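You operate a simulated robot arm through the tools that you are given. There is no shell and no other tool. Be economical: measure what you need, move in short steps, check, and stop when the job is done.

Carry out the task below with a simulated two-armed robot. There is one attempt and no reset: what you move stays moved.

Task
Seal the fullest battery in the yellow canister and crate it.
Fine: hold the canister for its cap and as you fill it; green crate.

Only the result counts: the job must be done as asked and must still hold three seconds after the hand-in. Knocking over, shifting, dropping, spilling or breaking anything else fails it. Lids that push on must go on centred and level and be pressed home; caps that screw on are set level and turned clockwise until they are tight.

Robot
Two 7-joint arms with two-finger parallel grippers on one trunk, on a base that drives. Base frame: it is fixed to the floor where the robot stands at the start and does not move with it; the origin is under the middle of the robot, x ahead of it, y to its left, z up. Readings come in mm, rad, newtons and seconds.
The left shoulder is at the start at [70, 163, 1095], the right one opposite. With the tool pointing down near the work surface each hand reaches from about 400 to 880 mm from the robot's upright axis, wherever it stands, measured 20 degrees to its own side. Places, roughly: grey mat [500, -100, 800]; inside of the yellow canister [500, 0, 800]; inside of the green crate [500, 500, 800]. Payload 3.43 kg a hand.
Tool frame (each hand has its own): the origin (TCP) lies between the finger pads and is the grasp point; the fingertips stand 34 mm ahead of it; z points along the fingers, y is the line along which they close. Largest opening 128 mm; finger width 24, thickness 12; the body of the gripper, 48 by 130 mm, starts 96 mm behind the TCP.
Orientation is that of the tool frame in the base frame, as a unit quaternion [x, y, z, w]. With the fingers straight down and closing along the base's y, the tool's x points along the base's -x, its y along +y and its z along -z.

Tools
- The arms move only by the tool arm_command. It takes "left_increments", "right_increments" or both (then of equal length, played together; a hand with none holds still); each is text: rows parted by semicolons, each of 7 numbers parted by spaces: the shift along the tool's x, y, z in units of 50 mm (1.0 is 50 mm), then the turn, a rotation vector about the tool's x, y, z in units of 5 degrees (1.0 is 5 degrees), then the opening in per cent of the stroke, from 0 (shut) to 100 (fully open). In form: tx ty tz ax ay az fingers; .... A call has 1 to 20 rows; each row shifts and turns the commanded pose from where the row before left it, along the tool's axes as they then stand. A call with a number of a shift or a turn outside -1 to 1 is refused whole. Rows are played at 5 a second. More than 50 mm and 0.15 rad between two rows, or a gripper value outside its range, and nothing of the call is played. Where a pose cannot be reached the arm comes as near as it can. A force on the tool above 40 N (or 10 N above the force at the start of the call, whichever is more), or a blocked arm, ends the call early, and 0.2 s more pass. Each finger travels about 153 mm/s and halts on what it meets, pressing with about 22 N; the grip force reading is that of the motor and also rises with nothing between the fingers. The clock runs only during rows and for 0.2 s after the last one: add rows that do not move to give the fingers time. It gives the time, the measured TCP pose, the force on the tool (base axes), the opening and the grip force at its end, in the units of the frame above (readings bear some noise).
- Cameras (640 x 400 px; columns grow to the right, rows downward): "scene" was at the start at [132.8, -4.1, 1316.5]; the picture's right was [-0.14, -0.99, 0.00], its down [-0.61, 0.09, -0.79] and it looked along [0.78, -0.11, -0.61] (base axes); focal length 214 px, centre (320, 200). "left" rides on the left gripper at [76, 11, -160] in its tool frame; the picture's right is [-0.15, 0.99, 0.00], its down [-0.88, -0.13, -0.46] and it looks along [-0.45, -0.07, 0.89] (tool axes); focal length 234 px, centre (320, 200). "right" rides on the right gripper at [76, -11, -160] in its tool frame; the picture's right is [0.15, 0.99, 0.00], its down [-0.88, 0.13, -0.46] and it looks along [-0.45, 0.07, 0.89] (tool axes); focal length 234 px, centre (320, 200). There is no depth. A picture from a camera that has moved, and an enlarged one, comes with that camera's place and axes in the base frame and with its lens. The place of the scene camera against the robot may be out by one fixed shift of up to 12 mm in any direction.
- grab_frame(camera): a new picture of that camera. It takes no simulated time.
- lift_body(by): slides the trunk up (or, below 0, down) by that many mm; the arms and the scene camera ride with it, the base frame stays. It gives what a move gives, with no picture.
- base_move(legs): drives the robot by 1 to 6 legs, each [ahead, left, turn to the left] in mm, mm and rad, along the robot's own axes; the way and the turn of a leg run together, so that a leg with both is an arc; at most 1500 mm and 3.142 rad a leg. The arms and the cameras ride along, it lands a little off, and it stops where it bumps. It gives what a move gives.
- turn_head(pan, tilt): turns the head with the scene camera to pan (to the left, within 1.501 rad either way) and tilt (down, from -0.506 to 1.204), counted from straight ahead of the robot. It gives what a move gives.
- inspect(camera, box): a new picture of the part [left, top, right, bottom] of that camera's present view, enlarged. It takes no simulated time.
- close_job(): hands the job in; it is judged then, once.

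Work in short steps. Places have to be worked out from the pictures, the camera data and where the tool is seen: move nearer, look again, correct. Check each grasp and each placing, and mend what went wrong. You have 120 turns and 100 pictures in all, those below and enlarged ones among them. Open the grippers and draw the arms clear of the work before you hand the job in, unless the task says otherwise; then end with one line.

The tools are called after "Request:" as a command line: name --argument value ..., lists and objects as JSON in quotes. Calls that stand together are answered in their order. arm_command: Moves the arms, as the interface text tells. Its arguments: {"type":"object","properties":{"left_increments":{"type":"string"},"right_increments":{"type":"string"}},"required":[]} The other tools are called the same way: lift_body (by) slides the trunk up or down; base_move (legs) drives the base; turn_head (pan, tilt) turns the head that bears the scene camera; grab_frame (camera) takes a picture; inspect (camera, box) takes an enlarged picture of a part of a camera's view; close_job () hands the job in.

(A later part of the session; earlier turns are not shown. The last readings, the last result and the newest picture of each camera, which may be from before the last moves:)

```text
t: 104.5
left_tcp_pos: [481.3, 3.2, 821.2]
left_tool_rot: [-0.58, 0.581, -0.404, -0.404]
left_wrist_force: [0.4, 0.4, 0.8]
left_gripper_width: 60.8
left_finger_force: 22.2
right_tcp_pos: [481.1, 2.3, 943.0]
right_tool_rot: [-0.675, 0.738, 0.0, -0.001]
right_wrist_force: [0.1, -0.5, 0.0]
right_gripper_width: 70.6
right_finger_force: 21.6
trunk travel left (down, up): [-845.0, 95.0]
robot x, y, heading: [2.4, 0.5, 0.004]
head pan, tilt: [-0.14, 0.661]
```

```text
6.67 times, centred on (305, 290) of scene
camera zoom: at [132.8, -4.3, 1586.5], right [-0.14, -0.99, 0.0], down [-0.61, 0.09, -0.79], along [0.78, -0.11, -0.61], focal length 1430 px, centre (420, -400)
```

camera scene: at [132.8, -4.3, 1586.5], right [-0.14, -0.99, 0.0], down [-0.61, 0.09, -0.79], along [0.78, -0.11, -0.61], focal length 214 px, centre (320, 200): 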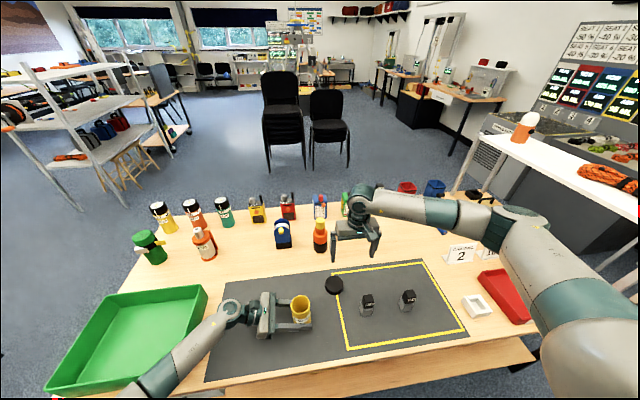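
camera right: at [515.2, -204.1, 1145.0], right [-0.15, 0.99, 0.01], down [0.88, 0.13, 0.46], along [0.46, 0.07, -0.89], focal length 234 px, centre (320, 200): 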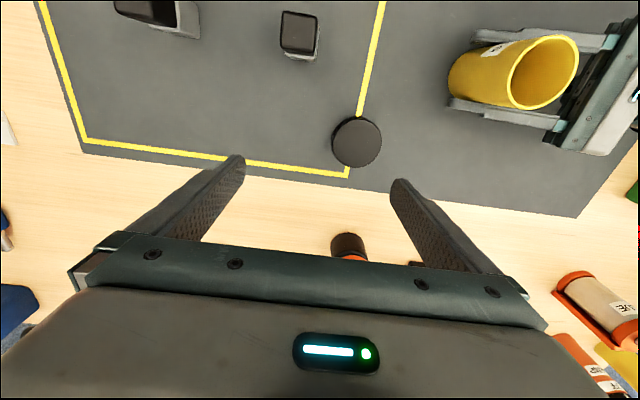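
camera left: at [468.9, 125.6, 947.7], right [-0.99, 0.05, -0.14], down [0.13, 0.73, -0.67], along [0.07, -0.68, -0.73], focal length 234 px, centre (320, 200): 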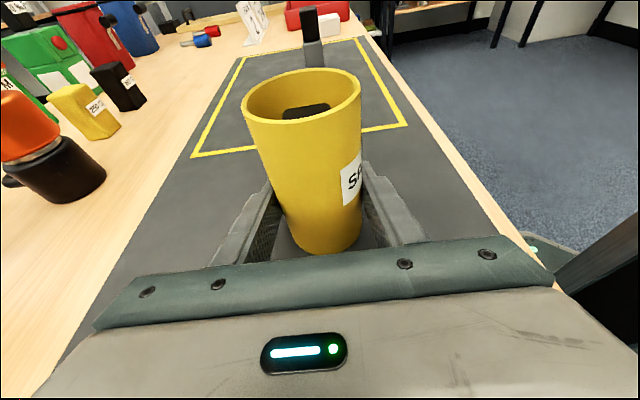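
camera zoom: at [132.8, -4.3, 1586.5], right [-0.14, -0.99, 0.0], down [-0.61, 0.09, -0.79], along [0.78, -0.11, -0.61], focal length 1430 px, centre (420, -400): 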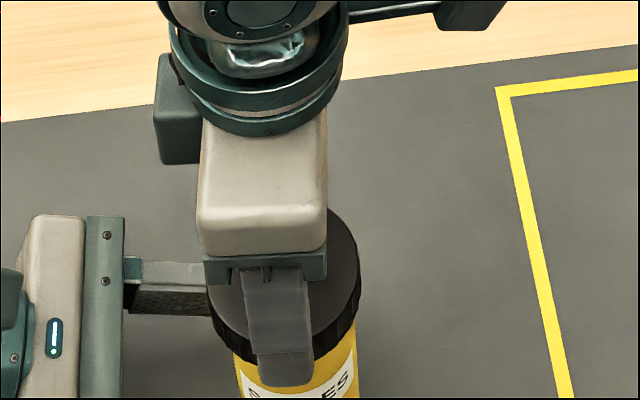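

Cap overhang is even on both sides. Lower slowly until it meets the thread.

Request:
arm_command --right_increments "0 0 .06 0 0 0 0;0 0 .06 0 0 0 0;0 0 .06 0 0 0 0;0 0 .04 0 0 0 0;0 0 .04 0 0 0 0;0 0 .04 0 0 0 0;0 0 .04 0 0 0 0;0 0 .04 0 0 0 0;0 0 .03 0 0 0 0;0 0 .03 0 0 0 0;0 0 0 0 0 0 0"

Request:
grab_frame --camera "left"

```text
t: 106.9
left_tcp_pos: [481.1, 3.3, 821.1]
left_tool_rot: [0.582, -0.581, 0.404, 0.402]
left_wrist_force: [6.1, 6.6, -3.9]
left_gripper_width: 61.1
left_finger_force: 21.4
right_tcp_pos: [480.4, 1.6, 921.5]
right_tool_rot: [-0.675, 0.738, -0.001, 0.0]
right_wrist_force: [-4.3, -11.3, 17.5]
right_gripper_width: 71.0
right_finger_force: 21.9
trunk travel left (down, up): [-845.0, 95.0]
robot x, y, heading: [-0.8, 4.0, -0.005]
head pan, tilt: [-0.14, 0.661]
```

```text
36 pictures are left
camera left: at [468.7, 125.7, 947.9], right [-0.99, 0.05, -0.14], down [0.13, 0.74, -0.66], along [0.07, -0.68, -0.73], focal length 234 px, centre (320, 200)
```

left: 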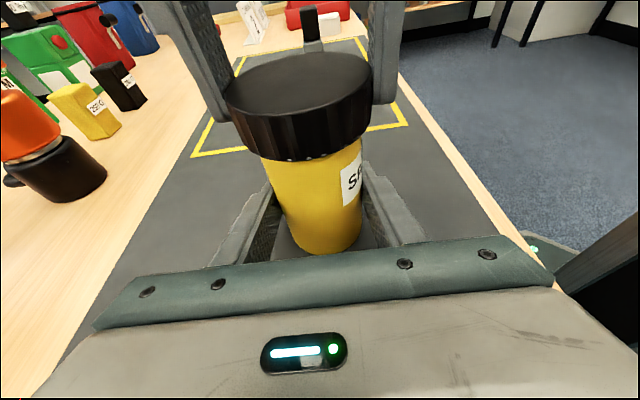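

Contact with about 17 N at the thread. Shift 1 mm to relieve the side force and start turning clockwise with a slight descent.

Request:
arm_command --right_increments ".02 .01 0 0 0 0 0;0 0 .002 0 0 1 0;0 0 .002 0 0 1 0;0 0 .002 0 0 1 0;0 0 .002 0 0 1 0;0 0 .002 0 0 1 0;0 0 .002 0 0 1 0;0 0 .002 0 0 1 0;0 0 .002 0 0 1 0;0 0 .002 0 0 1 0;0 0 .002 0 0 1 0"

Request:
grab_frame --camera "left"

```text
t: 109.3
left_tcp_pos: [481.3, 3.6, 820.9]
left_tool_rot: [0.581, -0.581, 0.404, 0.402]
left_wrist_force: [13.5, 1.5, -12.1]
left_gripper_width: 61.2
left_finger_force: 22.4
right_tcp_pos: [479.2, 2.6, 920.4]
right_tool_rot: [-0.3, 0.954, 0.001, -0.002]
right_wrist_force: [-13.2, 2.3, 25.2]
right_gripper_width: 70.6
right_finger_force: 21.5
trunk travel left (down, up): [-845.0, 95.0]
robot x, y, heading: [-1.6, 0.4, -0.001]
head pan, tilt: [-0.14, 0.661]
```

```text
35 pictures are left
camera left: at [468.4, 125.8, 947.9], right [-0.99, 0.05, -0.14], down [0.13, 0.73, -0.67], along [0.07, -0.68, -0.73], focal length 234 px, centre (320, 200)
```

left: 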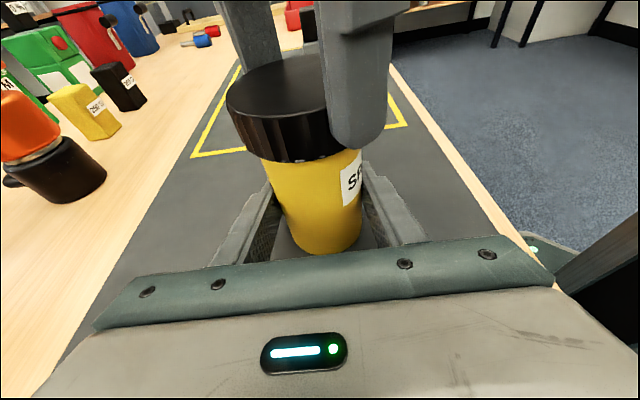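

The cap is advancing. Continue 50° clockwise without extra descent to see if the thread relieves the downward load.

Request:
arm_command --right_increments ".011 .008 0 0 0 0 0;0 0 0 0 0 1 0;0 0 0 0 0 1 0;0 0 0 0 0 1 0;0 0 0 0 0 1 0;0 0 0 0 0 1 0;0 0 0 0 0 1 0;0 0 0 0 0 1 0;0 0 0 0 0 1 0;0 0 0 0 0 1 0;0 0 0 0 0 1 0"

Request:
inspect --camera "left" --box '[200, 20, 440, 170]'

```text
t: 111.7
left_tcp_pos: [480.7, 3.0, 822.2]
left_tool_rot: [-0.58, 0.58, -0.405, -0.404]
left_wrist_force: [10.6, -15.5, -3.1]
left_gripper_width: 61.4
left_finger_force: 22.1
right_tcp_pos: [480.1, 0.7, 919.6]
right_tool_rot: [0.132, 0.991, -0.001, 0.0]
right_wrist_force: [-11.5, 14.5, 3.0]
right_gripper_width: 70.7
right_finger_force: 21.8
trunk travel left (down, up): [-845.0, 95.0]
robot x, y, heading: [1.0, -0.2, 0.006]
head pan, tilt: [-0.14, 0.661]
```

```text
2.67 times, centred on (320, 95) of left
camera zoom: at [469.0, 125.1, 948.2], right [-0.99, 0.05, -0.14], down [0.13, 0.73, -0.67], along [0.07, -0.68, -0.73], focal length 624 px, centre (320, 480)
```

zoom: 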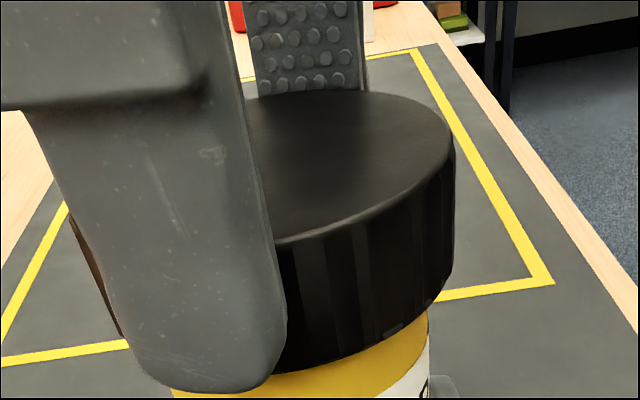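

The vertical load fell from 25 to 3 N, so the thread has engaged. Continue clockwise with slight descent and side relief.

Request:
arm_command --right_increments ".013 .011 .01 0 0 0 0;0 0 .0017 0 0 1 0;0 0 .0017 0 0 1 0;0 0 .0017 0 0 1 0;0 0 .0017 0 0 1 0;0 0 .0017 0 0 1 0;0 0 .0017 0 0 1 0;0 0 .0017 0 0 1 0;0 0 .0017 0 0 1 0;0 0 .0017 0 0 1 0;0 0 .0017 0 0 1 0;0 0 .0017 0 0 1 0;0 0 .0017 0 0 1 0;0 0 .0017 0 0 1 0;0 0 .0017 0 0 1 0;0 0 .0017 0 0 1 0"

Request:
grab_frame --camera "left"

```text
t: 115.1
left_tcp_pos: [480.5, 3.3, 821.9]
left_tool_rot: [-0.58, 0.581, -0.404, -0.403]
left_wrist_force: [-6.5, -10.0, 8.6]
left_gripper_width: 61.0
left_finger_force: 22.4
right_tcp_pos: [479.1, 2.6, 919.2]
right_tool_rot: [0.708, 0.706, -0.001, 0.0]
right_wrist_force: [11.7, 12.2, 9.3]
right_gripper_width: 70.9
right_finger_force: 21.9
trunk travel left (down, up): [-845.0, 95.0]
robot x, y, heading: [-1.2, -3.5, -0.0]
head pan, tilt: [-0.14, 0.661]
```

```text
33 pictures are left
camera left: at [468.0, 125.5, 948.0], right [-0.99, 0.05, -0.14], down [0.13, 0.73, -0.67], along [0.07, -0.68, -0.73], focal length 234 px, centre (320, 200)
```

left: 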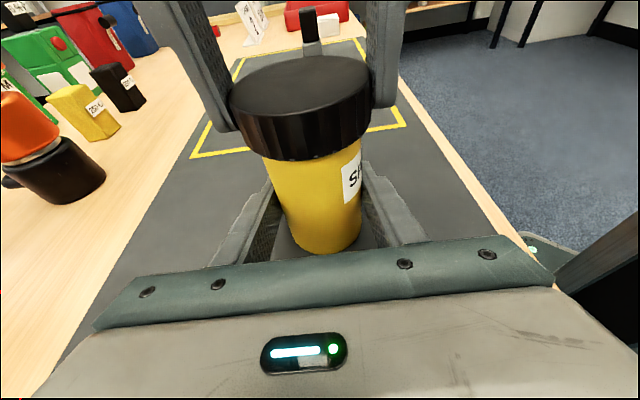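

Turned about 175°. Release, rotate back to yaw −90°, and regrasp for the next half turn.

Request:
arm_command --right_increments "0 0 0 0 0 0 64;0 0 0 0 0 0 64;0 0 .04 0 0 -1 64;0 0 0 0 0 -1 64;0 0 0 0 0 -1 64;0 0 0 0 0 -1 64;0 0 0 0 0 -1 64;0 0 0 0 0 -1 64;0 0 0 0 0 -1 64;0 0 0 0 0 -1 64;0 0 0 0 0 -1 64;0 0 0 0 0 -1 64;0 0 0 0 0 -1 64;0 0 0 0 0 -1 64;0 0 0 0 0 -1 64;0 0 0 0 0 -1 64;0 0 0 0 0 -1 64;0 0 0 0 0 -1 64;0 0 0 0 0 -1 64;0 0 0 0 0 -1 64"

Request:
arm_command --right_increments "0 0 0 0 0 -1 64;0 0 0 0 0 -1 64;0 0 0 0 0 -1 64;0 0 0 0 0 -1 64;0 0 0 0 0 -1 64;0 0 0 0 0 -1 64;0 0 0 0 0 -1 64;0 0 0 0 0 -1 64;0 0 0 0 0 -1 64;0 0 0 0 0 -1 64;0 0 0 0 0 -1 64;0 0 0 0 0 -1 64;0 0 0 0 0 -1 64;0 0 0 0 0 -1 64;0 0 0 0 0 -1 64;0 0 0 0 0 -1 64;0 0 0 0 0 -1 64;0 0 0 0 0 0 64"

Request:
grab_frame --camera "left"

```text
t: 119.3
left_tcp_pos: [480.8, 2.6, 820.3]
left_tool_rot: [-0.581, 0.581, -0.404, -0.403]
left_wrist_force: [-1.5, 0.1, -1.6]
left_gripper_width: 61.1
left_finger_force: 21.7
right_tcp_pos: [478.3, 2.4, 915.5]
right_tool_rot: [-0.001, 1.0, -0.001, -0.001]
right_wrist_force: [-0.6, 0.2, 0.2]
right_gripper_width: 81.8
right_finger_force: 0.1
trunk travel left (down, up): [-845.0, 95.0]
robot x, y, heading: [1.9, 0.3, -0.001]
head pan, tilt: [-0.14, 0.661]
```

```text
t: 123.1
left_tcp_pos: [481.0, 2.7, 821.9]
left_tool_rot: [0.581, -0.581, 0.404, 0.403]
left_wrist_force: [-0.2, 0.4, -2.1]
left_gripper_width: 60.9
left_finger_force: 21.7
right_tcp_pos: [479.1, 1.8, 914.8]
right_tool_rot: [-0.676, 0.737, 0.0, -0.002]
right_wrist_force: [0.7, -0.3, 1.4]
right_gripper_width: 81.7
right_finger_force: 0.0
trunk travel left (down, up): [-845.0, 95.0]
robot x, y, heading: [3.2, -2.7, 0.0]
head pan, tilt: [-0.14, 0.661]
```

```text
32 pictures are left
camera left: at [469.0, 125.5, 947.6], right [-0.99, 0.05, -0.14], down [0.13, 0.73, -0.67], along [0.07, -0.68, -0.73], focal length 234 px, centre (320, 200)
```

left: 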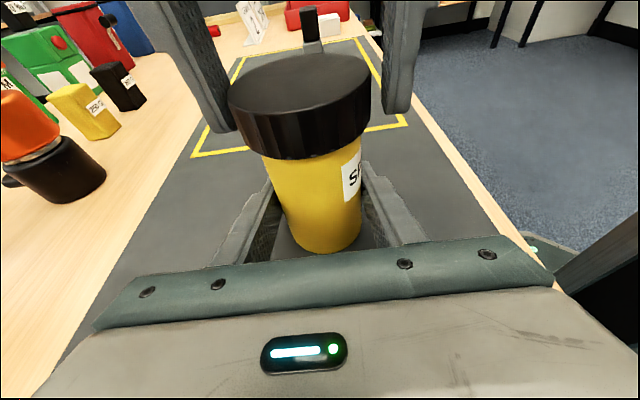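

Regrasp and turn clockwise again.

Request:
arm_command --right_increments "0 -.02 0 0 0 0 50;0 0 0 0 0 0 20;0 0 0 0 0 0 0;0 0 .0015 0 0 1 0;0 0 .0015 0 0 1 0;0 0 .0015 0 0 1 0;0 0 .0015 0 0 1 0;0 0 .0015 0 0 1 0;0 0 .0015 0 0 1 0;0 0 .0015 0 0 1 0;0 0 .0015 0 0 1 0;0 0 .0015 0 0 1 0;0 0 .0015 0 0 1 0;0 0 .0015 0 0 1 0;0 0 .0015 0 0 1 0;0 0 .0015 0 0 1 0;0 0 .0015 0 0 1 0;0 0 .0015 0 0 1 0;0 0 .0015 0 0 1 0;0 0 .0015 0 0 1 0"

Request:
grab_frame --camera "left"

```text
t: 127.3
left_tcp_pos: [481.0, 2.3, 822.4]
left_tool_rot: [0.582, -0.58, 0.405, 0.402]
left_wrist_force: [1.9, -4.2, -4.8]
left_gripper_width: 59.2
left_finger_force: 22.0
right_tcp_pos: [479.4, 2.8, 914.2]
right_tool_rot: [0.0, 1.0, 0.001, -0.002]
right_wrist_force: [-1.9, 3.3, 3.3]
right_gripper_width: 70.2
right_finger_force: 21.8
trunk travel left (down, up): [-845.0, 95.0]
robot x, y, heading: [3.3, -2.0, 0.001]
head pan, tilt: [-0.14, 0.661]
```

```text
31 pictures are left
camera left: at [469.3, 125.2, 948.0], right [-0.99, 0.05, -0.14], down [0.13, 0.73, -0.67], along [0.07, -0.68, -0.73], focal length 234 px, centre (320, 200)
```

left: 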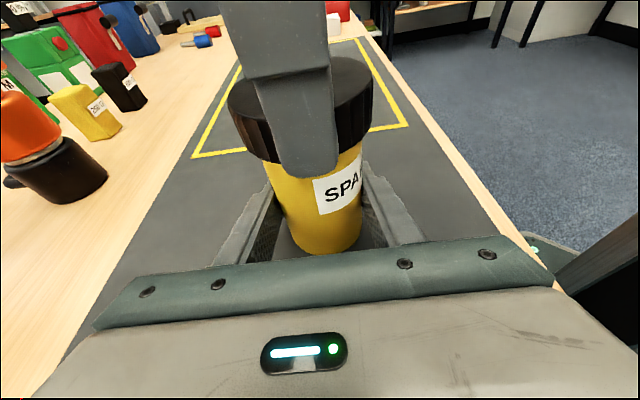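

The label has now turned with the cap, so the canister is slipping in the left grip—the cap may be tight. I'll zoom to check how far down it sits.

Request:
inspect --camera "left" --box '[200, 40, 400, 200]'

Request:
inspect --camera "scene" --box '[260, 270, 350, 330]'

```text
2.50 times, centred on (300, 120) of left
camera zoom: at [469.3, 125.2, 948.0], right [-0.99, 0.05, -0.14], down [0.13, 0.73, -0.67], along [0.07, -0.68, -0.73], focal length 585 px, centre (370, 400)
```

zoom: 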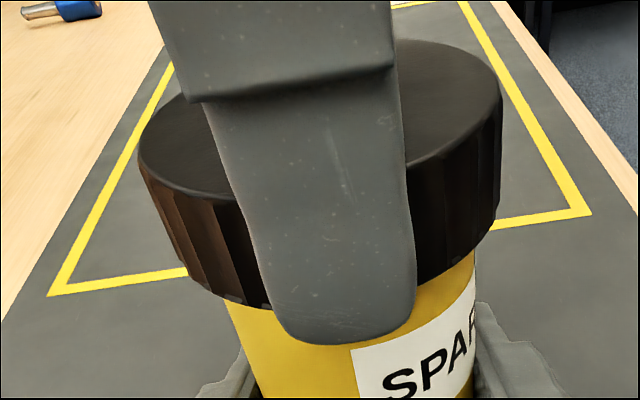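

```text
6.67 times, centred on (305, 300) of scene
camera zoom: at [133.1, -4.3, 1586.5], right [-0.14, -0.99, 0.0], down [-0.61, 0.09, -0.79], along [0.78, -0.11, -0.61], focal length 1430 px, centre (420, -467)
```

zoom: 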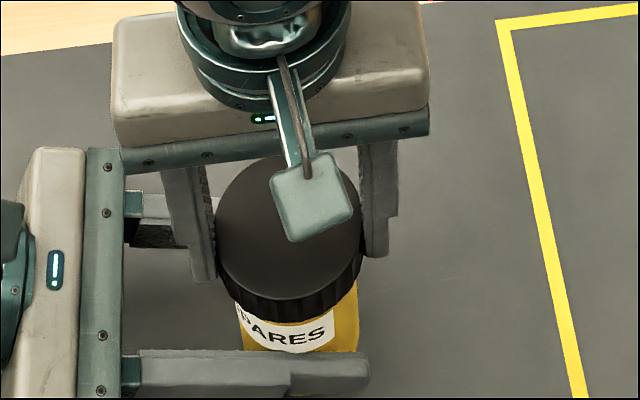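

The label top is almost at the cap's lower edge, as at the start. Turn 30° more to see whether the canister rotates one-for-one (i.e. cap is tight).

Request:
arm_command --right_increments "0 0 .0015 0 0 1 0;0 0 .0015 0 0 1 0;0 0 .0015 0 0 1 0;0 0 .0015 0 0 1 0;0 0 .0015 0 0 1 0;0 0 .0015 0 0 1 0;0 0 0 0 0 0 0"

Request:
inspect --camera "left" --box '[200, 40, 400, 200]'

```text
t: 128.9
left_tcp_pos: [481.4, 3.1, 821.3]
left_tool_rot: [-0.581, 0.581, -0.404, -0.403]
left_wrist_force: [4.2, 5.0, 3.7]
left_gripper_width: 59.8
left_finger_force: 21.9
right_tcp_pos: [479.7, 0.6, 913.0]
right_tool_rot: [0.261, 0.965, -0.002, -0.001]
right_wrist_force: [-7.0, -4.5, 3.6]
right_gripper_width: 70.3
right_finger_force: 21.5
trunk travel left (down, up): [-845.0, 95.0]
robot x, y, heading: [1.6, 0.4, -0.004]
head pan, tilt: [-0.14, 0.661]
```

```text
2.50 times, centred on (300, 120) of left
camera zoom: at [468.6, 126.2, 948.2], right [-0.99, 0.05, -0.14], down [0.13, 0.73, -0.67], along [0.07, -0.68, -0.73], focal length 585 px, centre (370, 400)
```

zoom: 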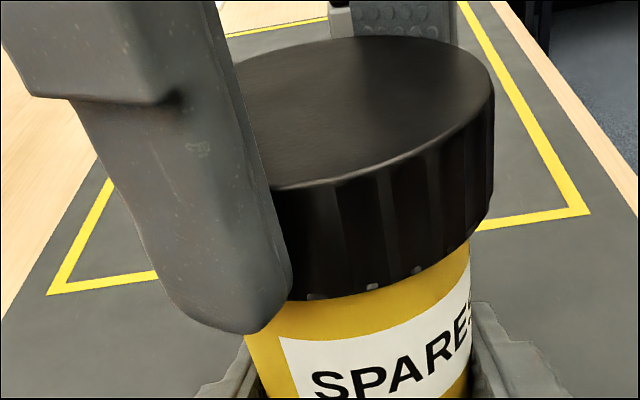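

The canister now turns 1:1 with the cap. I'll release the cap, lift the right hand away and measure the cap height to verify that it is home.

Request:
arm_command --right_increments "0 0 0 0 0 0 70;0 0 0 0 0 0 70;0 0 -.6 0 0 0 80;0 0 -.9 0 0 0 100;0 0 -.9 0 0 0 100;0 0 0 0 0 0 100"

Request:
grab_frame --camera "left"

Request:
inspect --camera "right" --box '[160, 40, 480, 240]'

Request:
inspect --camera "scene" --box '[260, 270, 350, 330]'

```text
t: 130.3
left_tcp_pos: [480.0, 2.0, 820.8]
left_tool_rot: [-0.58, 0.581, -0.403, -0.404]
left_wrist_force: [-3.0, -1.6, 5.4]
left_gripper_width: 59.7
left_finger_force: 21.5
right_tcp_pos: [478.7, 2.3, 1034.1]
right_tool_rot: [0.26, 0.966, -0.001, 0.0]
right_wrist_force: [0.2, 0.5, 0.4]
right_gripper_width: 128.1
right_finger_force: 0.0
trunk travel left (down, up): [-845.0, 95.0]
robot x, y, heading: [-2.1, -4.6, -0.003]
head pan, tilt: [-0.14, 0.661]
```

```text
27 pictures are left
camera left: at [468.3, 125.3, 948.1], right [-0.99, 0.05, -0.14], down [0.13, 0.73, -0.67], along [0.07, -0.68, -0.73], focal length 234 px, centre (320, 200)
```

left: 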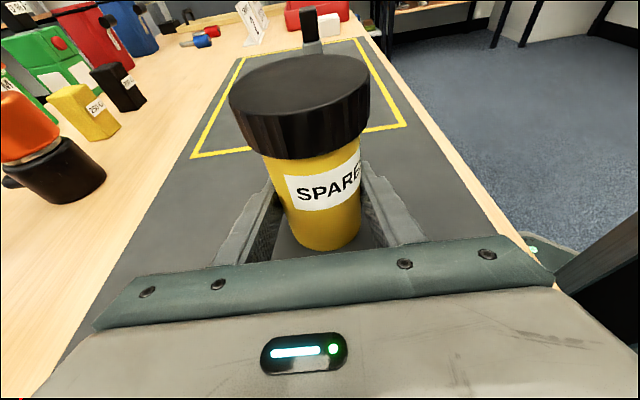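

```text
2.00 times, centred on (320, 140) of right
camera zoom: at [409.6, 30.9, 1193.9], right [0.37, 0.93, 0.0], down [0.83, -0.33, 0.45], along [0.42, -0.17, -0.89], focal length 468 px, centre (320, 320)
```

zoom: 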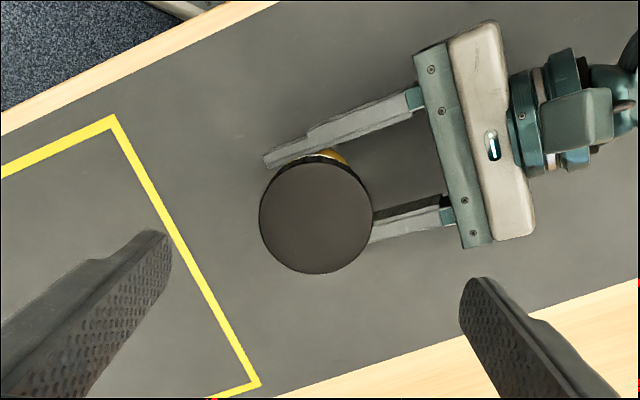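

```text
6.67 times, centred on (305, 300) of scene
camera zoom: at [131.9, -4.6, 1586.6], right [-0.14, -0.99, 0.0], down [-0.61, 0.09, -0.79], along [0.78, -0.11, -0.61], focal length 1430 px, centre (420, -467)
```

zoom: 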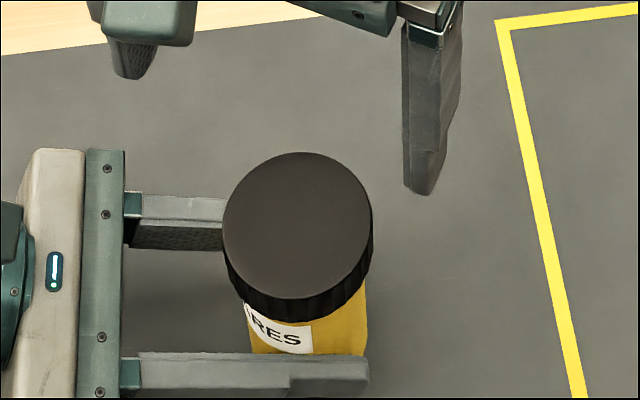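

The cap looks level and nearly home, but perhaps 1–2 mm high. I'll refresh the left grip (open slightly, recentre, close) so it holds firmly, then try tightening again.

Request:
arm_command --left_increments "0 0 0 0 0 0 58;0 0 0 0 0 0 58;.073 .03 .026 0 0 0 58;0 0 0 0 0 0 58;0 0 0 0 0 0 50;0 0 0 0 0 0 46;0 0 0 0 0 0 20;0 0 0 0 0 0 0;0 0 0 0 0 0 0"

Request:
inspect --camera "left" --box '[172, 40, 428, 200]'

```text
t: 132.3
left_tcp_pos: [480.4, 0.6, 825.0]
left_tool_rot: [0.581, -0.58, 0.405, 0.403]
left_wrist_force: [-0.2, -0.6, 1.3]
left_gripper_width: 59.9
left_finger_force: 21.9
right_tcp_pos: [479.5, 3.4, 1035.3]
right_tool_rot: [0.26, 0.966, -0.001, -0.001]
right_wrist_force: [-0.6, 0.2, 0.0]
right_gripper_width: 128.0
right_finger_force: 0.0
trunk travel left (down, up): [-845.0, 95.0]
robot x, y, heading: [2.5, 0.3, 0.003]
head pan, tilt: [-0.14, 0.661]
```

```text
2.50 times, centred on (300, 120) of left
camera zoom: at [467.2, 122.9, 951.1], right [-0.99, 0.05, -0.14], down [0.13, 0.73, -0.67], along [0.07, -0.68, -0.73], focal length 585 px, centre (370, 400)
```

zoom: 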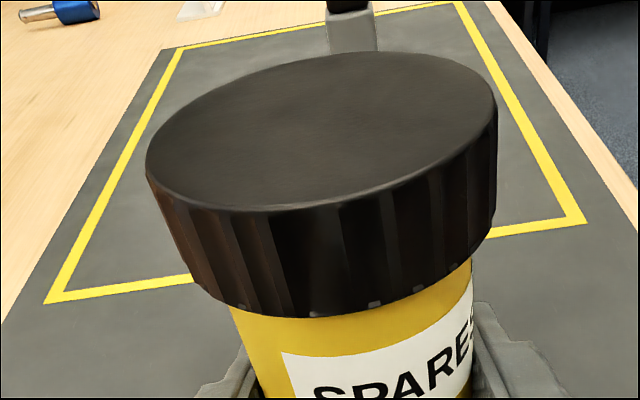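

Good reference view: gap from cap to label top ≈36 px here. Turn the right hand back to yaw −90° while high, recentre to (478.5, 0.5), then descend and regrasp.

Request:
arm_command --right_increments "0 0 0 0 0 -1 100;0 0 0 0 0 -1 100;0 0 0 0 0 -1 100;0 0 0 0 0 -1 100;0 0 0 0 0 -1 100;0 0 0 0 0 -1 100;0 0 0 0 0 -1 100;0 0 0 0 0 -1 100;0 0 0 0 0 -1 100;0 0 0 0 0 -1 100;0 0 0 0 0 -1 100;0 0 0 0 0 -1 100;0 0 0 0 0 -1 100;0 0 0 0 0 -1 100;0 0 0 0 0 -1 100;0 0 0 0 0 -1 100;0 0 0 0 0 -1 100;0 0 0 0 0 -1 100;0 0 0 0 0 -1 100;0 0 0 0 0 -1 100"

Request:
arm_command --right_increments "0 0 0 0 0 -1 100;0 0 0 0 0 -1 100;0 0 0 0 0 -1 100;.04 .014 .6 0 0 0 100;0 0 .8 0 0 0 80;0 0 .6 0 0 0 70;0 0 .44 0 0 0 66;0 0 0 0 0 0 66;0 0 0 0 0 0 58;0 0 0 0 0 0 54;0 0 0 0 0 0 30;0 0 0 0 0 0 0;0 0 0 0 0 0 0"

```text
t: 136.5
left_tcp_pos: [478.9, 0.1, 824.7]
left_tool_rot: [-0.581, 0.581, -0.403, -0.403]
left_wrist_force: [-1.1, -1.0, 0.6]
left_gripper_width: 59.7
left_finger_force: 22.4
right_tcp_pos: [479.9, 1.5, 1033.2]
right_tool_rot: [-0.573, 0.819, 0.0, -0.001]
right_wrist_force: [0.4, 0.2, 0.0]
right_gripper_width: 127.8
right_finger_force: 0.0
trunk travel left (down, up): [-845.0, 95.0]
robot x, y, heading: [-2.0, 1.5, 0.001]
head pan, tilt: [-0.14, 0.661]
```

```text
t: 139.3
left_tcp_pos: [480.0, 0.9, 824.4]
left_tool_rot: [-0.581, 0.581, -0.404, -0.403]
left_wrist_force: [-1.8, 1.1, 0.9]
left_gripper_width: 59.3
left_finger_force: 22.1
right_tcp_pos: [479.3, -0.5, 910.9]
right_tool_rot: [-0.676, 0.737, 0.0, -0.001]
right_wrist_force: [2.2, -1.8, -1.5]
right_gripper_width: 71.0
right_finger_force: 22.3
trunk travel left (down, up): [-845.0, 95.0]
robot x, y, heading: [2.4, -1.4, -0.003]
head pan, tilt: [-0.14, 0.661]
```

Gripped with almost no side force. Turn clockwise 60° with a tiny descent and compare label and gap.

Request:
arm_command --right_increments "0 0 .0015 0 0 1 0;0 0 .0015 0 0 1 0;0 0 .0015 0 0 1 0;0 0 .0015 0 0 1 0;0 0 .0015 0 0 1 0;0 0 .0015 0 0 1 0;0 0 .0015 0 0 1 0;0 0 .0015 0 0 1 0;0 0 .0015 0 0 1 0;0 0 .0015 0 0 1 0;0 0 .0015 0 0 1 0;0 0 .0015 0 0 1 0"

Request:
inspect --camera "left" --box '[172, 40, 428, 200]'

```text
t: 141.9
left_tcp_pos: [477.8, 1.0, 824.2]
left_tool_rot: [0.581, -0.581, 0.404, 0.403]
left_wrist_force: [-21.2, 17.3, -0.4]
left_gripper_width: 58.2
left_finger_force: 22.3
right_tcp_pos: [479.6, -1.8, 912.5]
right_tool_rot: [-0.213, 0.977, -0.002, 0.0]
right_wrist_force: [18.2, -17.8, 12.2]
right_gripper_width: 70.5
right_finger_force: 21.8
trunk travel left (down, up): [-845.0, 95.0]
robot x, y, heading: [0.4, -2.1, 0.002]
head pan, tilt: [-0.14, 0.661]
```

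```text
2.50 times, centred on (300, 120) of left
camera zoom: at [466.1, 123.1, 950.9], right [-0.99, 0.05, -0.14], down [0.13, 0.74, -0.66], along [0.07, -0.68, -0.73], focal length 585 px, centre (370, 400)
```

zoom: 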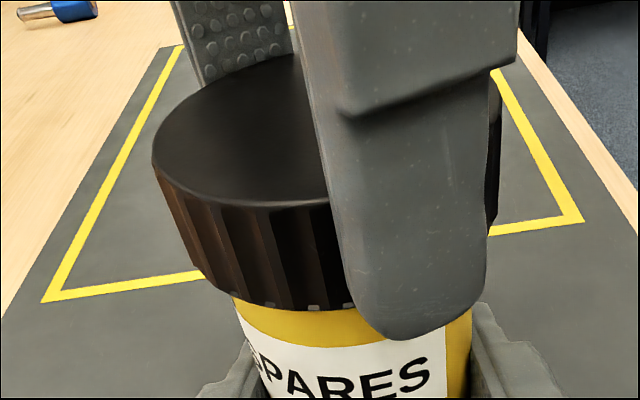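

The gap is unchanged while the cap resists (12 N up, canister and fingers slipping), and matches the pre-opening gap (~7.5 mm in view). The cap is tight. Release and raise the right hand, then park it to the right.

Request:
arm_command --right_increments "0 0 0 0 0 0 70;0 0 0 0 0 0 70;0 0 -.6 0 0 0 80;0 0 -.9 0 0 0 100;0 0 -.9 0 0 0 100;0 0 -.9 0 0 0 100;0 0 -.9 0 0 1 100;0 0 0 0 0 1 100;0 0 0 0 0 1 100;0 0 0 0 0 1 100;0 0 0 0 0 1 100;0 -.9 0 0 0 0 100;0 -.9 0 0 0 0 100;0 -.9 0 0 0 0 100;0 -.9 0 0 0 0 100;0 -.9 0 0 0 0 100;0 0 0 0 0 0 100"

Request:
inspect --camera "left" --box '[172, 40, 428, 200]'

Request:
grab_frame --camera "scene"

```text
t: 145.5
left_tcp_pos: [478.6, 1.7, 823.8]
left_tool_rot: [0.58, -0.58, 0.405, 0.404]
left_wrist_force: [-0.2, -1.9, 2.3]
left_gripper_width: 57.0
left_finger_force: 21.5
right_tcp_pos: [478.3, -224.2, 1119.3]
right_tool_rot: [0.0, 1.0, -0.001, 0.0]
right_wrist_force: [-0.9, -0.6, -0.4]
right_gripper_width: 127.9
right_finger_force: 0.1
trunk travel left (down, up): [-845.0, 95.0]
robot x, y, heading: [2.0, -3.1, -0.001]
head pan, tilt: [-0.14, 0.661]
```

```text
2.50 times, centred on (300, 120) of left
camera zoom: at [467.3, 123.2, 951.0], right [-0.99, 0.05, -0.14], down [0.13, 0.73, -0.67], along [0.07, -0.68, -0.73], focal length 585 px, centre (370, 400)
```

zoom: 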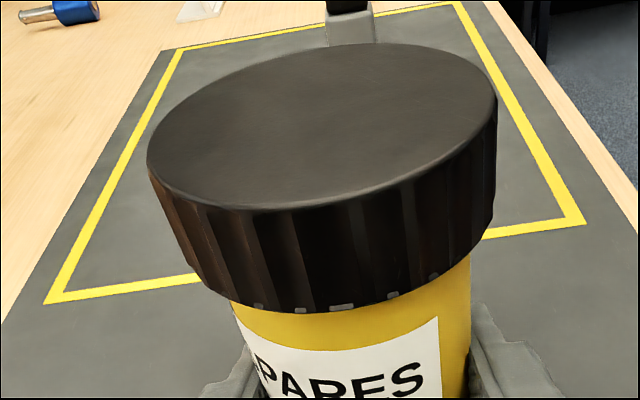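

```text
21 pictures are left
camera scene: at [133.1, -3.2, 1586.5], right [-0.14, -0.99, 0.0], down [-0.61, 0.09, -0.79], along [0.78, -0.11, -0.61], focal length 214 px, centre (320, 200)
```

scene: 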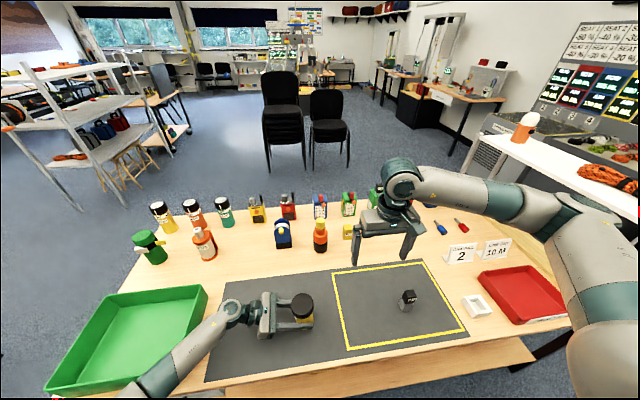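

Cap is level and looks seated, but the left width reading fell to 57, so the canister has crept in the pads, and the cap may have had a little turn left. I'll refresh the left grip once more and do one more tightening pass.

Request:
arm_command --left_increments "0 0 0 0 0 0 58;0 0 0 0 0 0 58;.014 .01 .05 0 0 0 58;0 0 0 0 0 0 58;0 0 0 0 0 0 50;0 0 0 0 0 0 46;0 0 0 0 0 0 20;0 0 0 0 0 0 0;0 0 0 0 0 0 0"

Request:
arm_command --right_increments "0 .9 0 0 0 -1 100;0 .9 0 0 0 0 100;0 .9 0 0 0 0 100;0 .9 0 0 0 0 100;0 .9 0 0 0 0 100;0 0 0 0 0 -1 100;0 0 0 0 0 -1 100;0 0 0 0 0 -1 100;0 0 0 0 0 -1 100;0 0 0 0 0 -1 100;0 0 0 0 0 -1 100;0 0 0 0 0 -1 100;0 0 0 0 0 -1 100;0 0 0 0 0 -1 100;0 0 0 0 0 -1 100;0 0 0 0 0 -1 100;0 0 0 0 0 -1 100;0 0 0 0 0 -1 100;0 0 0 0 0 -1 100;0 0 0 0 0 -1 100"

```text
t: 147.5
left_tcp_pos: [479.3, -1.4, 823.4]
left_tool_rot: [0.581, -0.58, 0.404, 0.403]
left_wrist_force: [0.3, 0.2, 0.3]
left_gripper_width: 57.0
left_finger_force: 22.3
right_tcp_pos: [478.4, -225.8, 1119.9]
right_tool_rot: [0.001, 1.0, -0.002, -0.001]
right_wrist_force: [0.3, 0.0, 0.8]
right_gripper_width: 128.2
right_finger_force: 0.2
trunk travel left (down, up): [-845.0, 95.0]
robot x, y, heading: [-0.7, 0.6, -0.001]
head pan, tilt: [-0.14, 0.661]
```

```text
t: 151.7
left_tcp_pos: [478.9, -1.8, 824.3]
left_tool_rot: [0.581, -0.58, 0.405, 0.403]
left_wrist_force: [-0.4, -0.5, 1.0]
left_gripper_width: 56.9
left_finger_force: 21.9
right_tcp_pos: [463.2, -0.6, 1119.1]
right_tool_rot: [-0.642, 0.766, 0.0, -0.001]
right_wrist_force: [-0.8, -0.5, -0.1]
right_gripper_width: 128.1
right_finger_force: 0.0
trunk travel left (down, up): [-845.0, 95.0]
robot x, y, heading: [-2.2, -0.4, -0.003]
head pan, tilt: [-0.14, 0.661]
```

Recentre the right hand over the cap (x 463→478.5), descend and regrasp.

Request:
arm_command --right_increments "0 0 0 0 0 -1 100;-.019 -.31 0 0 0 0 100;0 0 .9 0 0 0 100;0 0 .9 0 0 0 100;0 0 .9 0 0 0 80;0 0 .8 0 0 0 70;0 0 .64 0 0 0 66;0 0 0 0 0 0 66;0 0 0 0 0 0 58;0 0 0 0 0 0 54;0 0 0 0 0 0 30;0 0 0 0 0 0 0;0 0 0 0 0 0 0"

Request:
inspect --camera "left" --box '[172, 40, 428, 200]'

```text
t: 154.5
left_tcp_pos: [479.3, -1.5, 826.1]
left_tool_rot: [0.581, -0.581, 0.404, 0.403]
left_wrist_force: [-1.6, 1.2, 2.8]
left_gripper_width: 57.2
left_finger_force: 22.6
right_tcp_pos: [479.1, -2.0, 913.7]
right_tool_rot: [-0.675, 0.738, 0.001, -0.001]
right_wrist_force: [2.3, -0.9, -1.9]
right_gripper_width: 70.8
right_finger_force: 22.1
trunk travel left (down, up): [-845.0, 95.0]
robot x, y, heading: [0.8, -1.9, -0.002]
head pan, tilt: [-0.14, 0.661]
```

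```text
2.50 times, centred on (300, 120) of left
camera zoom: at [466.9, 120.3, 950.7], right [-0.99, 0.05, -0.14], down [0.13, 0.73, -0.67], along [0.07, -0.68, -0.73], focal length 585 px, centre (370, 400)
```

zoom: 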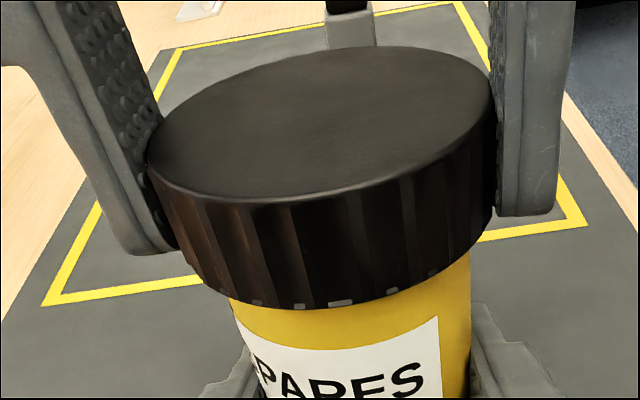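

A wide notch on the cap (col 340) and the label edge (col 440) give references. Turn 30° clockwise and compare both.

Request:
arm_command --right_increments "0 0 .001 0 0 1 0;0 0 .001 0 0 1 0;0 0 .001 0 0 1 0;0 0 .001 0 0 1 0;0 0 .001 0 0 1 0;0 0 .001 0 0 1 0"

Request:
inspect --camera "left" --box '[172, 40, 428, 200]'

```text
t: 155.9
left_tcp_pos: [477.3, -2.0, 823.5]
left_tool_rot: [-0.58, 0.581, -0.403, -0.404]
left_wrist_force: [-19.5, 4.2, 3.8]
left_gripper_width: 60.6
left_finger_force: 21.9
right_tcp_pos: [479.8, -0.9, 912.7]
right_tool_rot: [-0.459, 0.888, -0.002, 0.001]
right_wrist_force: [20.1, -5.1, 7.5]
right_gripper_width: 70.9
right_finger_force: 22.4
trunk travel left (down, up): [-845.0, 95.0]
robot x, y, heading: [-2.5, 0.5, 0.001]
head pan, tilt: [-0.14, 0.661]
```

```text
2.50 times, centred on (300, 120) of left
camera zoom: at [465.3, 120.2, 950.5], right [-0.99, 0.05, -0.14], down [0.13, 0.73, -0.67], along [0.07, -0.68, -0.73], focal length 585 px, centre (370, 400)
```

zoom: 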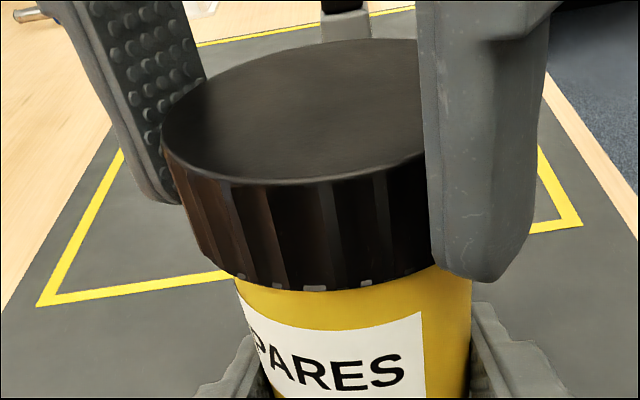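

Now the fingers slipped on the cap while cap and canister moved together only a few degrees: the cap is tight. Release and withdraw the right hand to park on the right.

Request:
arm_command --right_increments "0 0 0 0 0 0 66;0 0 0 0 0 0 70;0 0 -.6 0 0 0 80;0 0 -.9 0 0 0 100;0 0 -.9 0 0 0 100;0 0 -.9 0 0 0 100;0 0 -.9 0 0 1 100;0 0 0 0 0 1 100;0 0 0 0 0 1 100;0 0 0 0 0 1 100;0 0 0 0 0 1 100;0 0 0 0 0 1 100;0 0 0 0 0 1 100;0 0 0 0 0 1 100;0 0 0 0 0 1 100;0 0 0 0 0 1 100;0 0 0 0 0 1 100;0 0 0 0 0 0 100"

Request:
arm_command --right_increments "0 -.9 0 0 0 0 100;0 -.9 0 0 0 0 100;0 -.9 0 0 0 0 100;0 -.9 0 0 0 0 100;0 -.9 0 0 0 0 100;0 -.9 0 0 0 0 100;0 0 0 0 0 0 100"

Request:
grab_frame --camera "left"

Request:
inspect --camera "scene" --box '[220, 260, 360, 350]'

```text
t: 159.7
left_tcp_pos: [479.5, -2.7, 824.0]
left_tool_rot: [-0.58, 0.581, -0.404, -0.404]
left_wrist_force: [0.1, 0.0, -0.9]
left_gripper_width: 59.5
left_finger_force: 22.5
right_tcp_pos: [478.7, -0.8, 1121.8]
right_tool_rot: [0.001, 1.0, -0.001, -0.001]
right_wrist_force: [-0.4, 0.4, 0.3]
right_gripper_width: 128.2
right_finger_force: 0.1
trunk travel left (down, up): [-845.0, 95.0]
robot x, y, heading: [-0.6, 0.9, 0.002]
head pan, tilt: [-0.14, 0.661]
```

```text
t: 161.3
left_tcp_pos: [479.4, -1.6, 824.7]
left_tool_rot: [0.581, -0.581, 0.404, 0.403]
left_wrist_force: [-0.3, -0.1, -0.5]
left_gripper_width: 59.2
left_finger_force: 21.9
right_tcp_pos: [479.7, -270.1, 1123.7]
right_tool_rot: [0.0, 1.0, -0.001, 0.0]
right_wrist_force: [0.4, 0.0, -0.9]
right_gripper_width: 127.8
right_finger_force: 0.1
trunk travel left (down, up): [-845.0, 95.0]
robot x, y, heading: [1.3, 2.2, 0.003]
head pan, tilt: [-0.14, 0.661]
```

```text
18 pictures are left
camera left: at [467.3, 120.8, 950.5], right [-0.99, 0.05, -0.14], down [0.13, 0.73, -0.67], along [0.07, -0.68, -0.73], focal length 234 px, centre (320, 200)
```

left: 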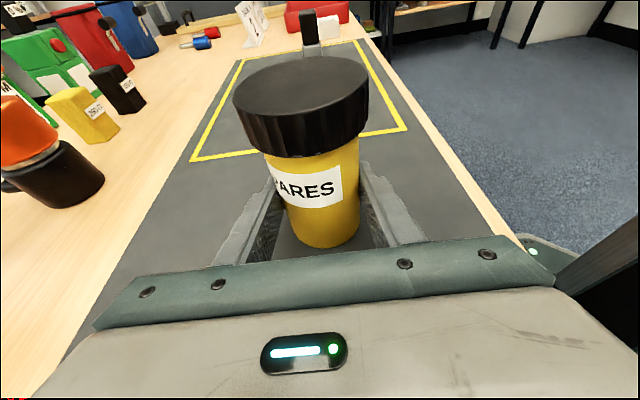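

```text
4.44 times, centred on (290, 305) of scene
camera zoom: at [133.6, -3.2, 1586.5], right [-0.14, -0.99, 0.0], down [-0.61, 0.09, -0.79], along [0.78, -0.11, -0.61], focal length 953 px, centre (453, -267)
```

zoom: 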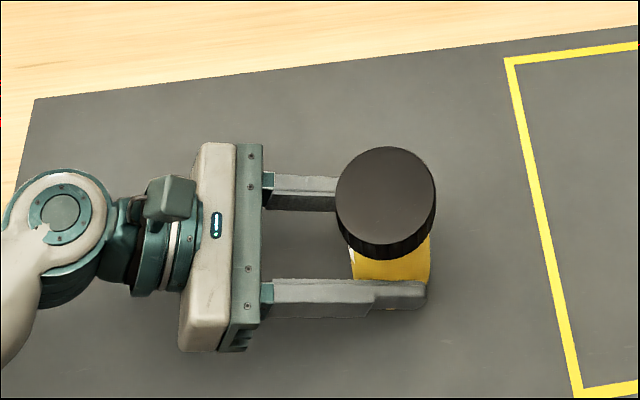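

The cap-to-base length matches the initial tight one (~89 px). The canister may have been lifted a few mm in the grip, so I'll lower the left hand gently up to 6 mm until contact, before releasing.

Request:
arm_command --left_increments "-.0188 0 .0068 0 0 0 0;-.0188 0 .0068 0 0 0 0;-.0188 0 .0068 0 0 0 0;0 0 0 0 0 0 0"

Request:
arm_command --left_increments "-.0188 0 .0068 0 0 0 0;-.0188 0 .0068 0 0 0 0;-.0188 0 .0068 0 0 0 0;0 0 0 0 0 0 0"

```text
t: 162.3
left_tcp_pos: [479.5, -2.1, 821.8]
left_tool_rot: [-0.581, 0.581, -0.404, -0.403]
left_wrist_force: [0.6, 0.2, 3.8]
left_gripper_width: 58.2
left_finger_force: 22.3
right_tcp_pos: [479.0, -272.3, 1122.7]
right_tool_rot: [0.001, 1.0, -0.001, -0.001]
right_wrist_force: [0.0, 0.1, -0.1]
right_gripper_width: 128.3
right_finger_force: 0.0
trunk travel left (down, up): [-845.0, 95.0]
robot x, y, heading: [-1.4, 1.7, 0.001]
head pan, tilt: [-0.14, 0.661]
```

```text
t: 163.3
left_tcp_pos: [478.6, -1.3, 819.7]
left_tool_rot: [-0.58, 0.581, -0.405, -0.403]
left_wrist_force: [0.8, 3.9, 20.8]
left_gripper_width: 58.4
left_finger_force: 21.9
right_tcp_pos: [476.5, -271.3, 1124.2]
right_tool_rot: [0.001, 1.0, -0.001, 0.0]
right_wrist_force: [-0.2, -0.1, -0.8]
right_gripper_width: 127.9
right_finger_force: 0.1
trunk travel left (down, up): [-845.0, 95.0]
robot x, y, heading: [-0.7, 0.1, 0.001]
head pan, tilt: [-0.14, 0.661]
```

The canister is on the mat. Open the left hand and withdraw along the fingers.

Request:
arm_command --left_increments ".02 0 -.007 0 0 0 0;0 0 0 0 0 0 55;0 0 0 0 0 0 70;0 0 0 0 0 0 100;0 0 0 0 0 0 100;0 0 -.6 0 0 0 100;0 0 -.8 0 0 0 100;0 0 -.8 0 0 0 100;0 0 -.8 0 0 0 100;.8 0 -.4 0 0 0 100;.8 0 -.4 0 0 0 100;.8 0 -.4 0 0 0 100;0 0 0 0 0 0 100"

Request:
grab_frame --camera "scene"

```text
t: 166.1
left_tcp_pos: [478.1, 151.8, 1004.9]
left_tool_rot: [0.582, -0.58, 0.404, 0.402]
left_wrist_force: [0.6, -0.3, 0.6]
left_gripper_width: 128.2
left_finger_force: 0.0
right_tcp_pos: [478.0, -272.4, 1122.9]
right_tool_rot: [0.001, 1.0, 0.0, -0.001]
right_wrist_force: [0.7, 0.2, 0.3]
right_gripper_width: 128.2
right_finger_force: 0.0
trunk travel left (down, up): [-845.0, 95.0]
robot x, y, heading: [2.7, 1.5, -0.001]
head pan, tilt: [-0.14, 0.661]
```

```text
16 pictures are left
camera scene: at [133.0, -4.6, 1586.5], right [-0.14, -0.99, 0.0], down [-0.61, 0.09, -0.79], along [0.78, -0.11, -0.61], focal length 214 px, centre (320, 200)
```

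scene: 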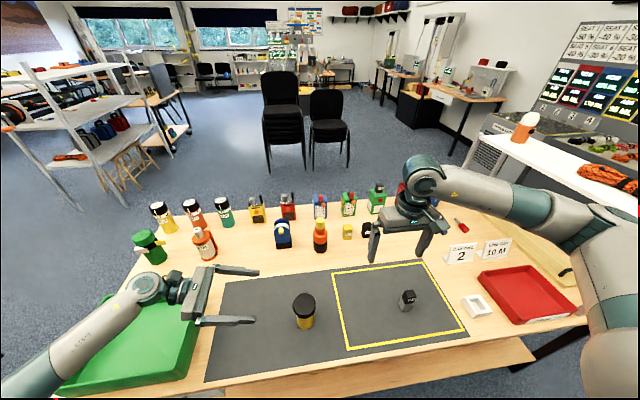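

The canister stands upright, sealed. Straighten the left hand to point down and restore yaw 0, moving up as I go.

Request:
arm_command --left_increments ".9 0 0 0 0 0 100;.9 0 0 0 0 0 100;0 0 0 0 -1 0 100;0 0 0 0 -1 0 100;0 0 0 0 -1 0 100;0 0 0 0 -1 0 100;0 0 0 0 -1 0 100;0 0 0 0 -1 0 100;0 0 0 0 -1 0 100;0 0 0 0 -1 0 100;0 0 0 0 -1 0 100;0 0 0 0 -1 0 100;0 0 0 0 -1 0 100;0 0 0 0 -1 0 100;0 0 0 0 -1 0 100;0 0 0 0 -1 0 100;0 0 0 0 0 0 100"

Request:
arm_command --left_increments "0 0 0 0 0 1 100;0 0 0 0 0 1 100;0 0 0 0 0 1 100;0 0 0 0 0 1 100;0 0 0 0 0 1 100;0 0 0 0 0 1 100;0 0 0 0 0 1 100;0 0 0 0 0 1 100;0 0 0 0 0 1 100;0 0 0 0 0 1 100;0 0 0 0 0 1 100;0 0 0 0 0 1 100;0 0 0 0 0 1 100;0 0 0 0 0 1 100;0 0 0 0 0 1 100;0 0 0 0 0 1 100;0 0 0 0 0 1 100;0 0 0 0 0 1 100;0 0 0 0 0 0 100"

Request:
grab_frame --camera "left"

```text
t: 169.7
left_tcp_pos: [478.5, 123.2, 1090.1]
left_tool_rot: [0.708, -0.706, -0.002, -0.004]
left_wrist_force: [0.5, 0.9, 0.6]
left_gripper_width: 128.1
left_finger_force: 0.1
right_tcp_pos: [478.3, -270.4, 1123.1]
right_tool_rot: [0.001, 1.0, -0.001, -0.001]
right_wrist_force: [0.2, 0.1, 0.1]
right_gripper_width: 127.9
right_finger_force: 0.0
trunk travel left (down, up): [-845.0, 95.0]
robot x, y, heading: [-2.2, 2.2, 0.001]
head pan, tilt: [-0.14, 0.661]
```

```text
t: 173.7
left_tcp_pos: [478.9, 121.3, 1089.3]
left_tool_rot: [0.0, 1.0, 0.004, 0.0]
left_wrist_force: [0.1, -0.2, 0.0]
left_gripper_width: 127.7
left_finger_force: 0.1
right_tcp_pos: [480.3, -270.3, 1122.2]
right_tool_rot: [0.001, 1.0, -0.001, -0.001]
right_wrist_force: [-0.1, -0.3, 0.2]
right_gripper_width: 128.1
right_finger_force: 0.0
trunk travel left (down, up): [-845.0, 95.0]
robot x, y, heading: [-0.9, 3.1, -0.006]
head pan, tilt: [-0.14, 0.661]
```

```text
15 pictures are left
camera left: at [402.3, 130.8, 1248.9], right [0.15, 0.99, 0.01], down [0.88, -0.13, 0.46], along [0.45, -0.06, -0.89], focal length 234 px, centre (320, 200)
```

left: 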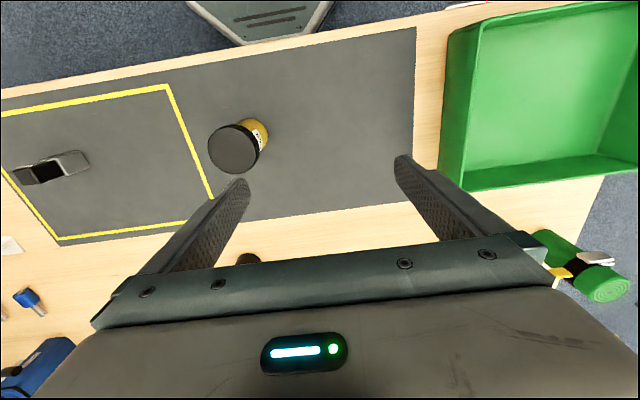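

Cap centre reads about (473, −7). Move over it for a closer check.

Request:
arm_command --left_increments ".025 -.635 0 0 0 0 100;.025 -.635 0 0 0 0 100;.025 -.635 0 0 0 0 100;.025 -.635 0 0 0 0 100;0 0 .7 0 0 0 100;0 0 .7 0 0 0 100;0 0 0 0 0 0 100"

Request:
inspect --camera "left" --box '[160, 40, 480, 240]'

```text
t: 175.3
left_tcp_pos: [473.2, -5.9, 1016.5]
left_tool_rot: [-0.001, 1.0, 0.003, 0.001]
left_wrist_force: [0.1, -0.1, 0.4]
left_gripper_width: 128.0
left_finger_force: 0.1
right_tcp_pos: [477.8, -272.4, 1120.9]
right_tool_rot: [0.001, 1.0, 0.0, -0.001]
right_wrist_force: [0.6, -0.6, -0.1]
right_gripper_width: 127.9
right_finger_force: 0.0
trunk travel left (down, up): [-845.0, 95.0]
robot x, y, heading: [4.1, -0.8, -0.0]
head pan, tilt: [-0.14, 0.661]
```

```text
2.00 times, centred on (320, 140) of left
camera zoom: at [397.0, 2.6, 1176.9], right [0.15, 0.99, 0.01], down [0.88, -0.13, 0.46], along [0.45, -0.06, -0.89], focal length 468 px, centre (320, 320)
```

zoom: 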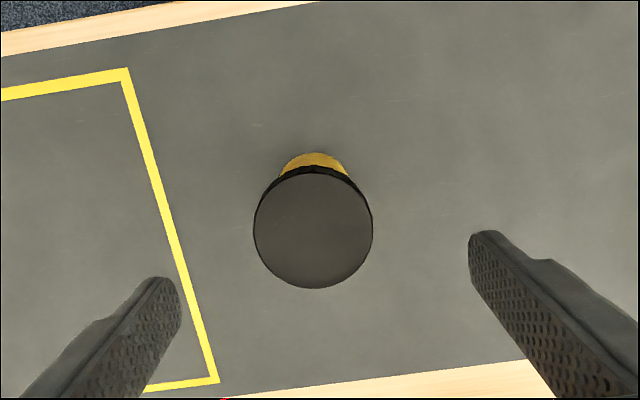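

Cap at about (474.5, −10.5). Shift, descend to TCP z≈901 and grip the cap.

Request:
arm_command --left_increments "-.02 -.09 0 .07 0 0 100;0 0 .8 0 0 0 100;0 0 .8 0 0 0 100;0 0 .7 0 0 0 100;0 0 0 0 0 0 100;0 0 0 0 0 0 70;0 0 0 0 0 0 62;0 0 0 0 0 0 58;0 0 0 0 0 0 54;0 0 0 0 0 0 30;0 0 0 0 0 0 0;0 0 0 0 0 0 0"

Request:
inspect --camera "scene" --box '[240, 240, 380, 340]'

```text
t: 177.9
left_tcp_pos: [475.3, -10.8, 903.4]
left_tool_rot: [-0.001, 1.0, 0.001, 0.001]
left_wrist_force: [-0.8, 0.1, -0.6]
left_gripper_width: 71.0
left_finger_force: 22.1
right_tcp_pos: [479.0, -271.9, 1122.4]
right_tool_rot: [0.001, 1.0, -0.002, 0.0]
right_wrist_force: [0.1, 0.6, -1.5]
right_gripper_width: 127.8
right_finger_force: 0.0
trunk travel left (down, up): [-845.0, 95.0]
robot x, y, heading: [-2.0, 0.9, 0.002]
head pan, tilt: [-0.14, 0.661]
```

```text
4.00 times, centred on (310, 290) of scene
camera zoom: at [132.9, -4.6, 1586.5], right [-0.14, -0.99, 0.0], down [-0.61, 0.09, -0.79], along [0.78, -0.11, -0.61], focal length 858 px, centre (360, -160)
```

zoom: 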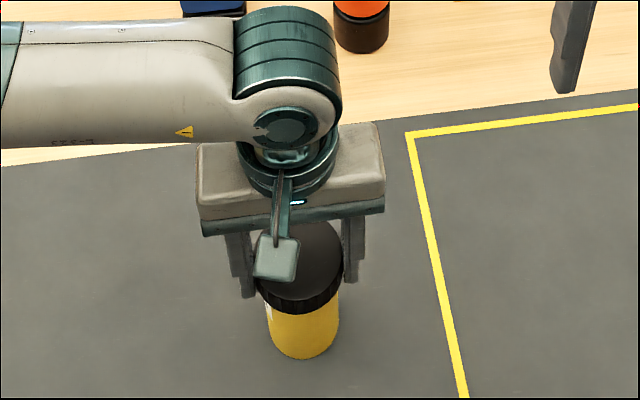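

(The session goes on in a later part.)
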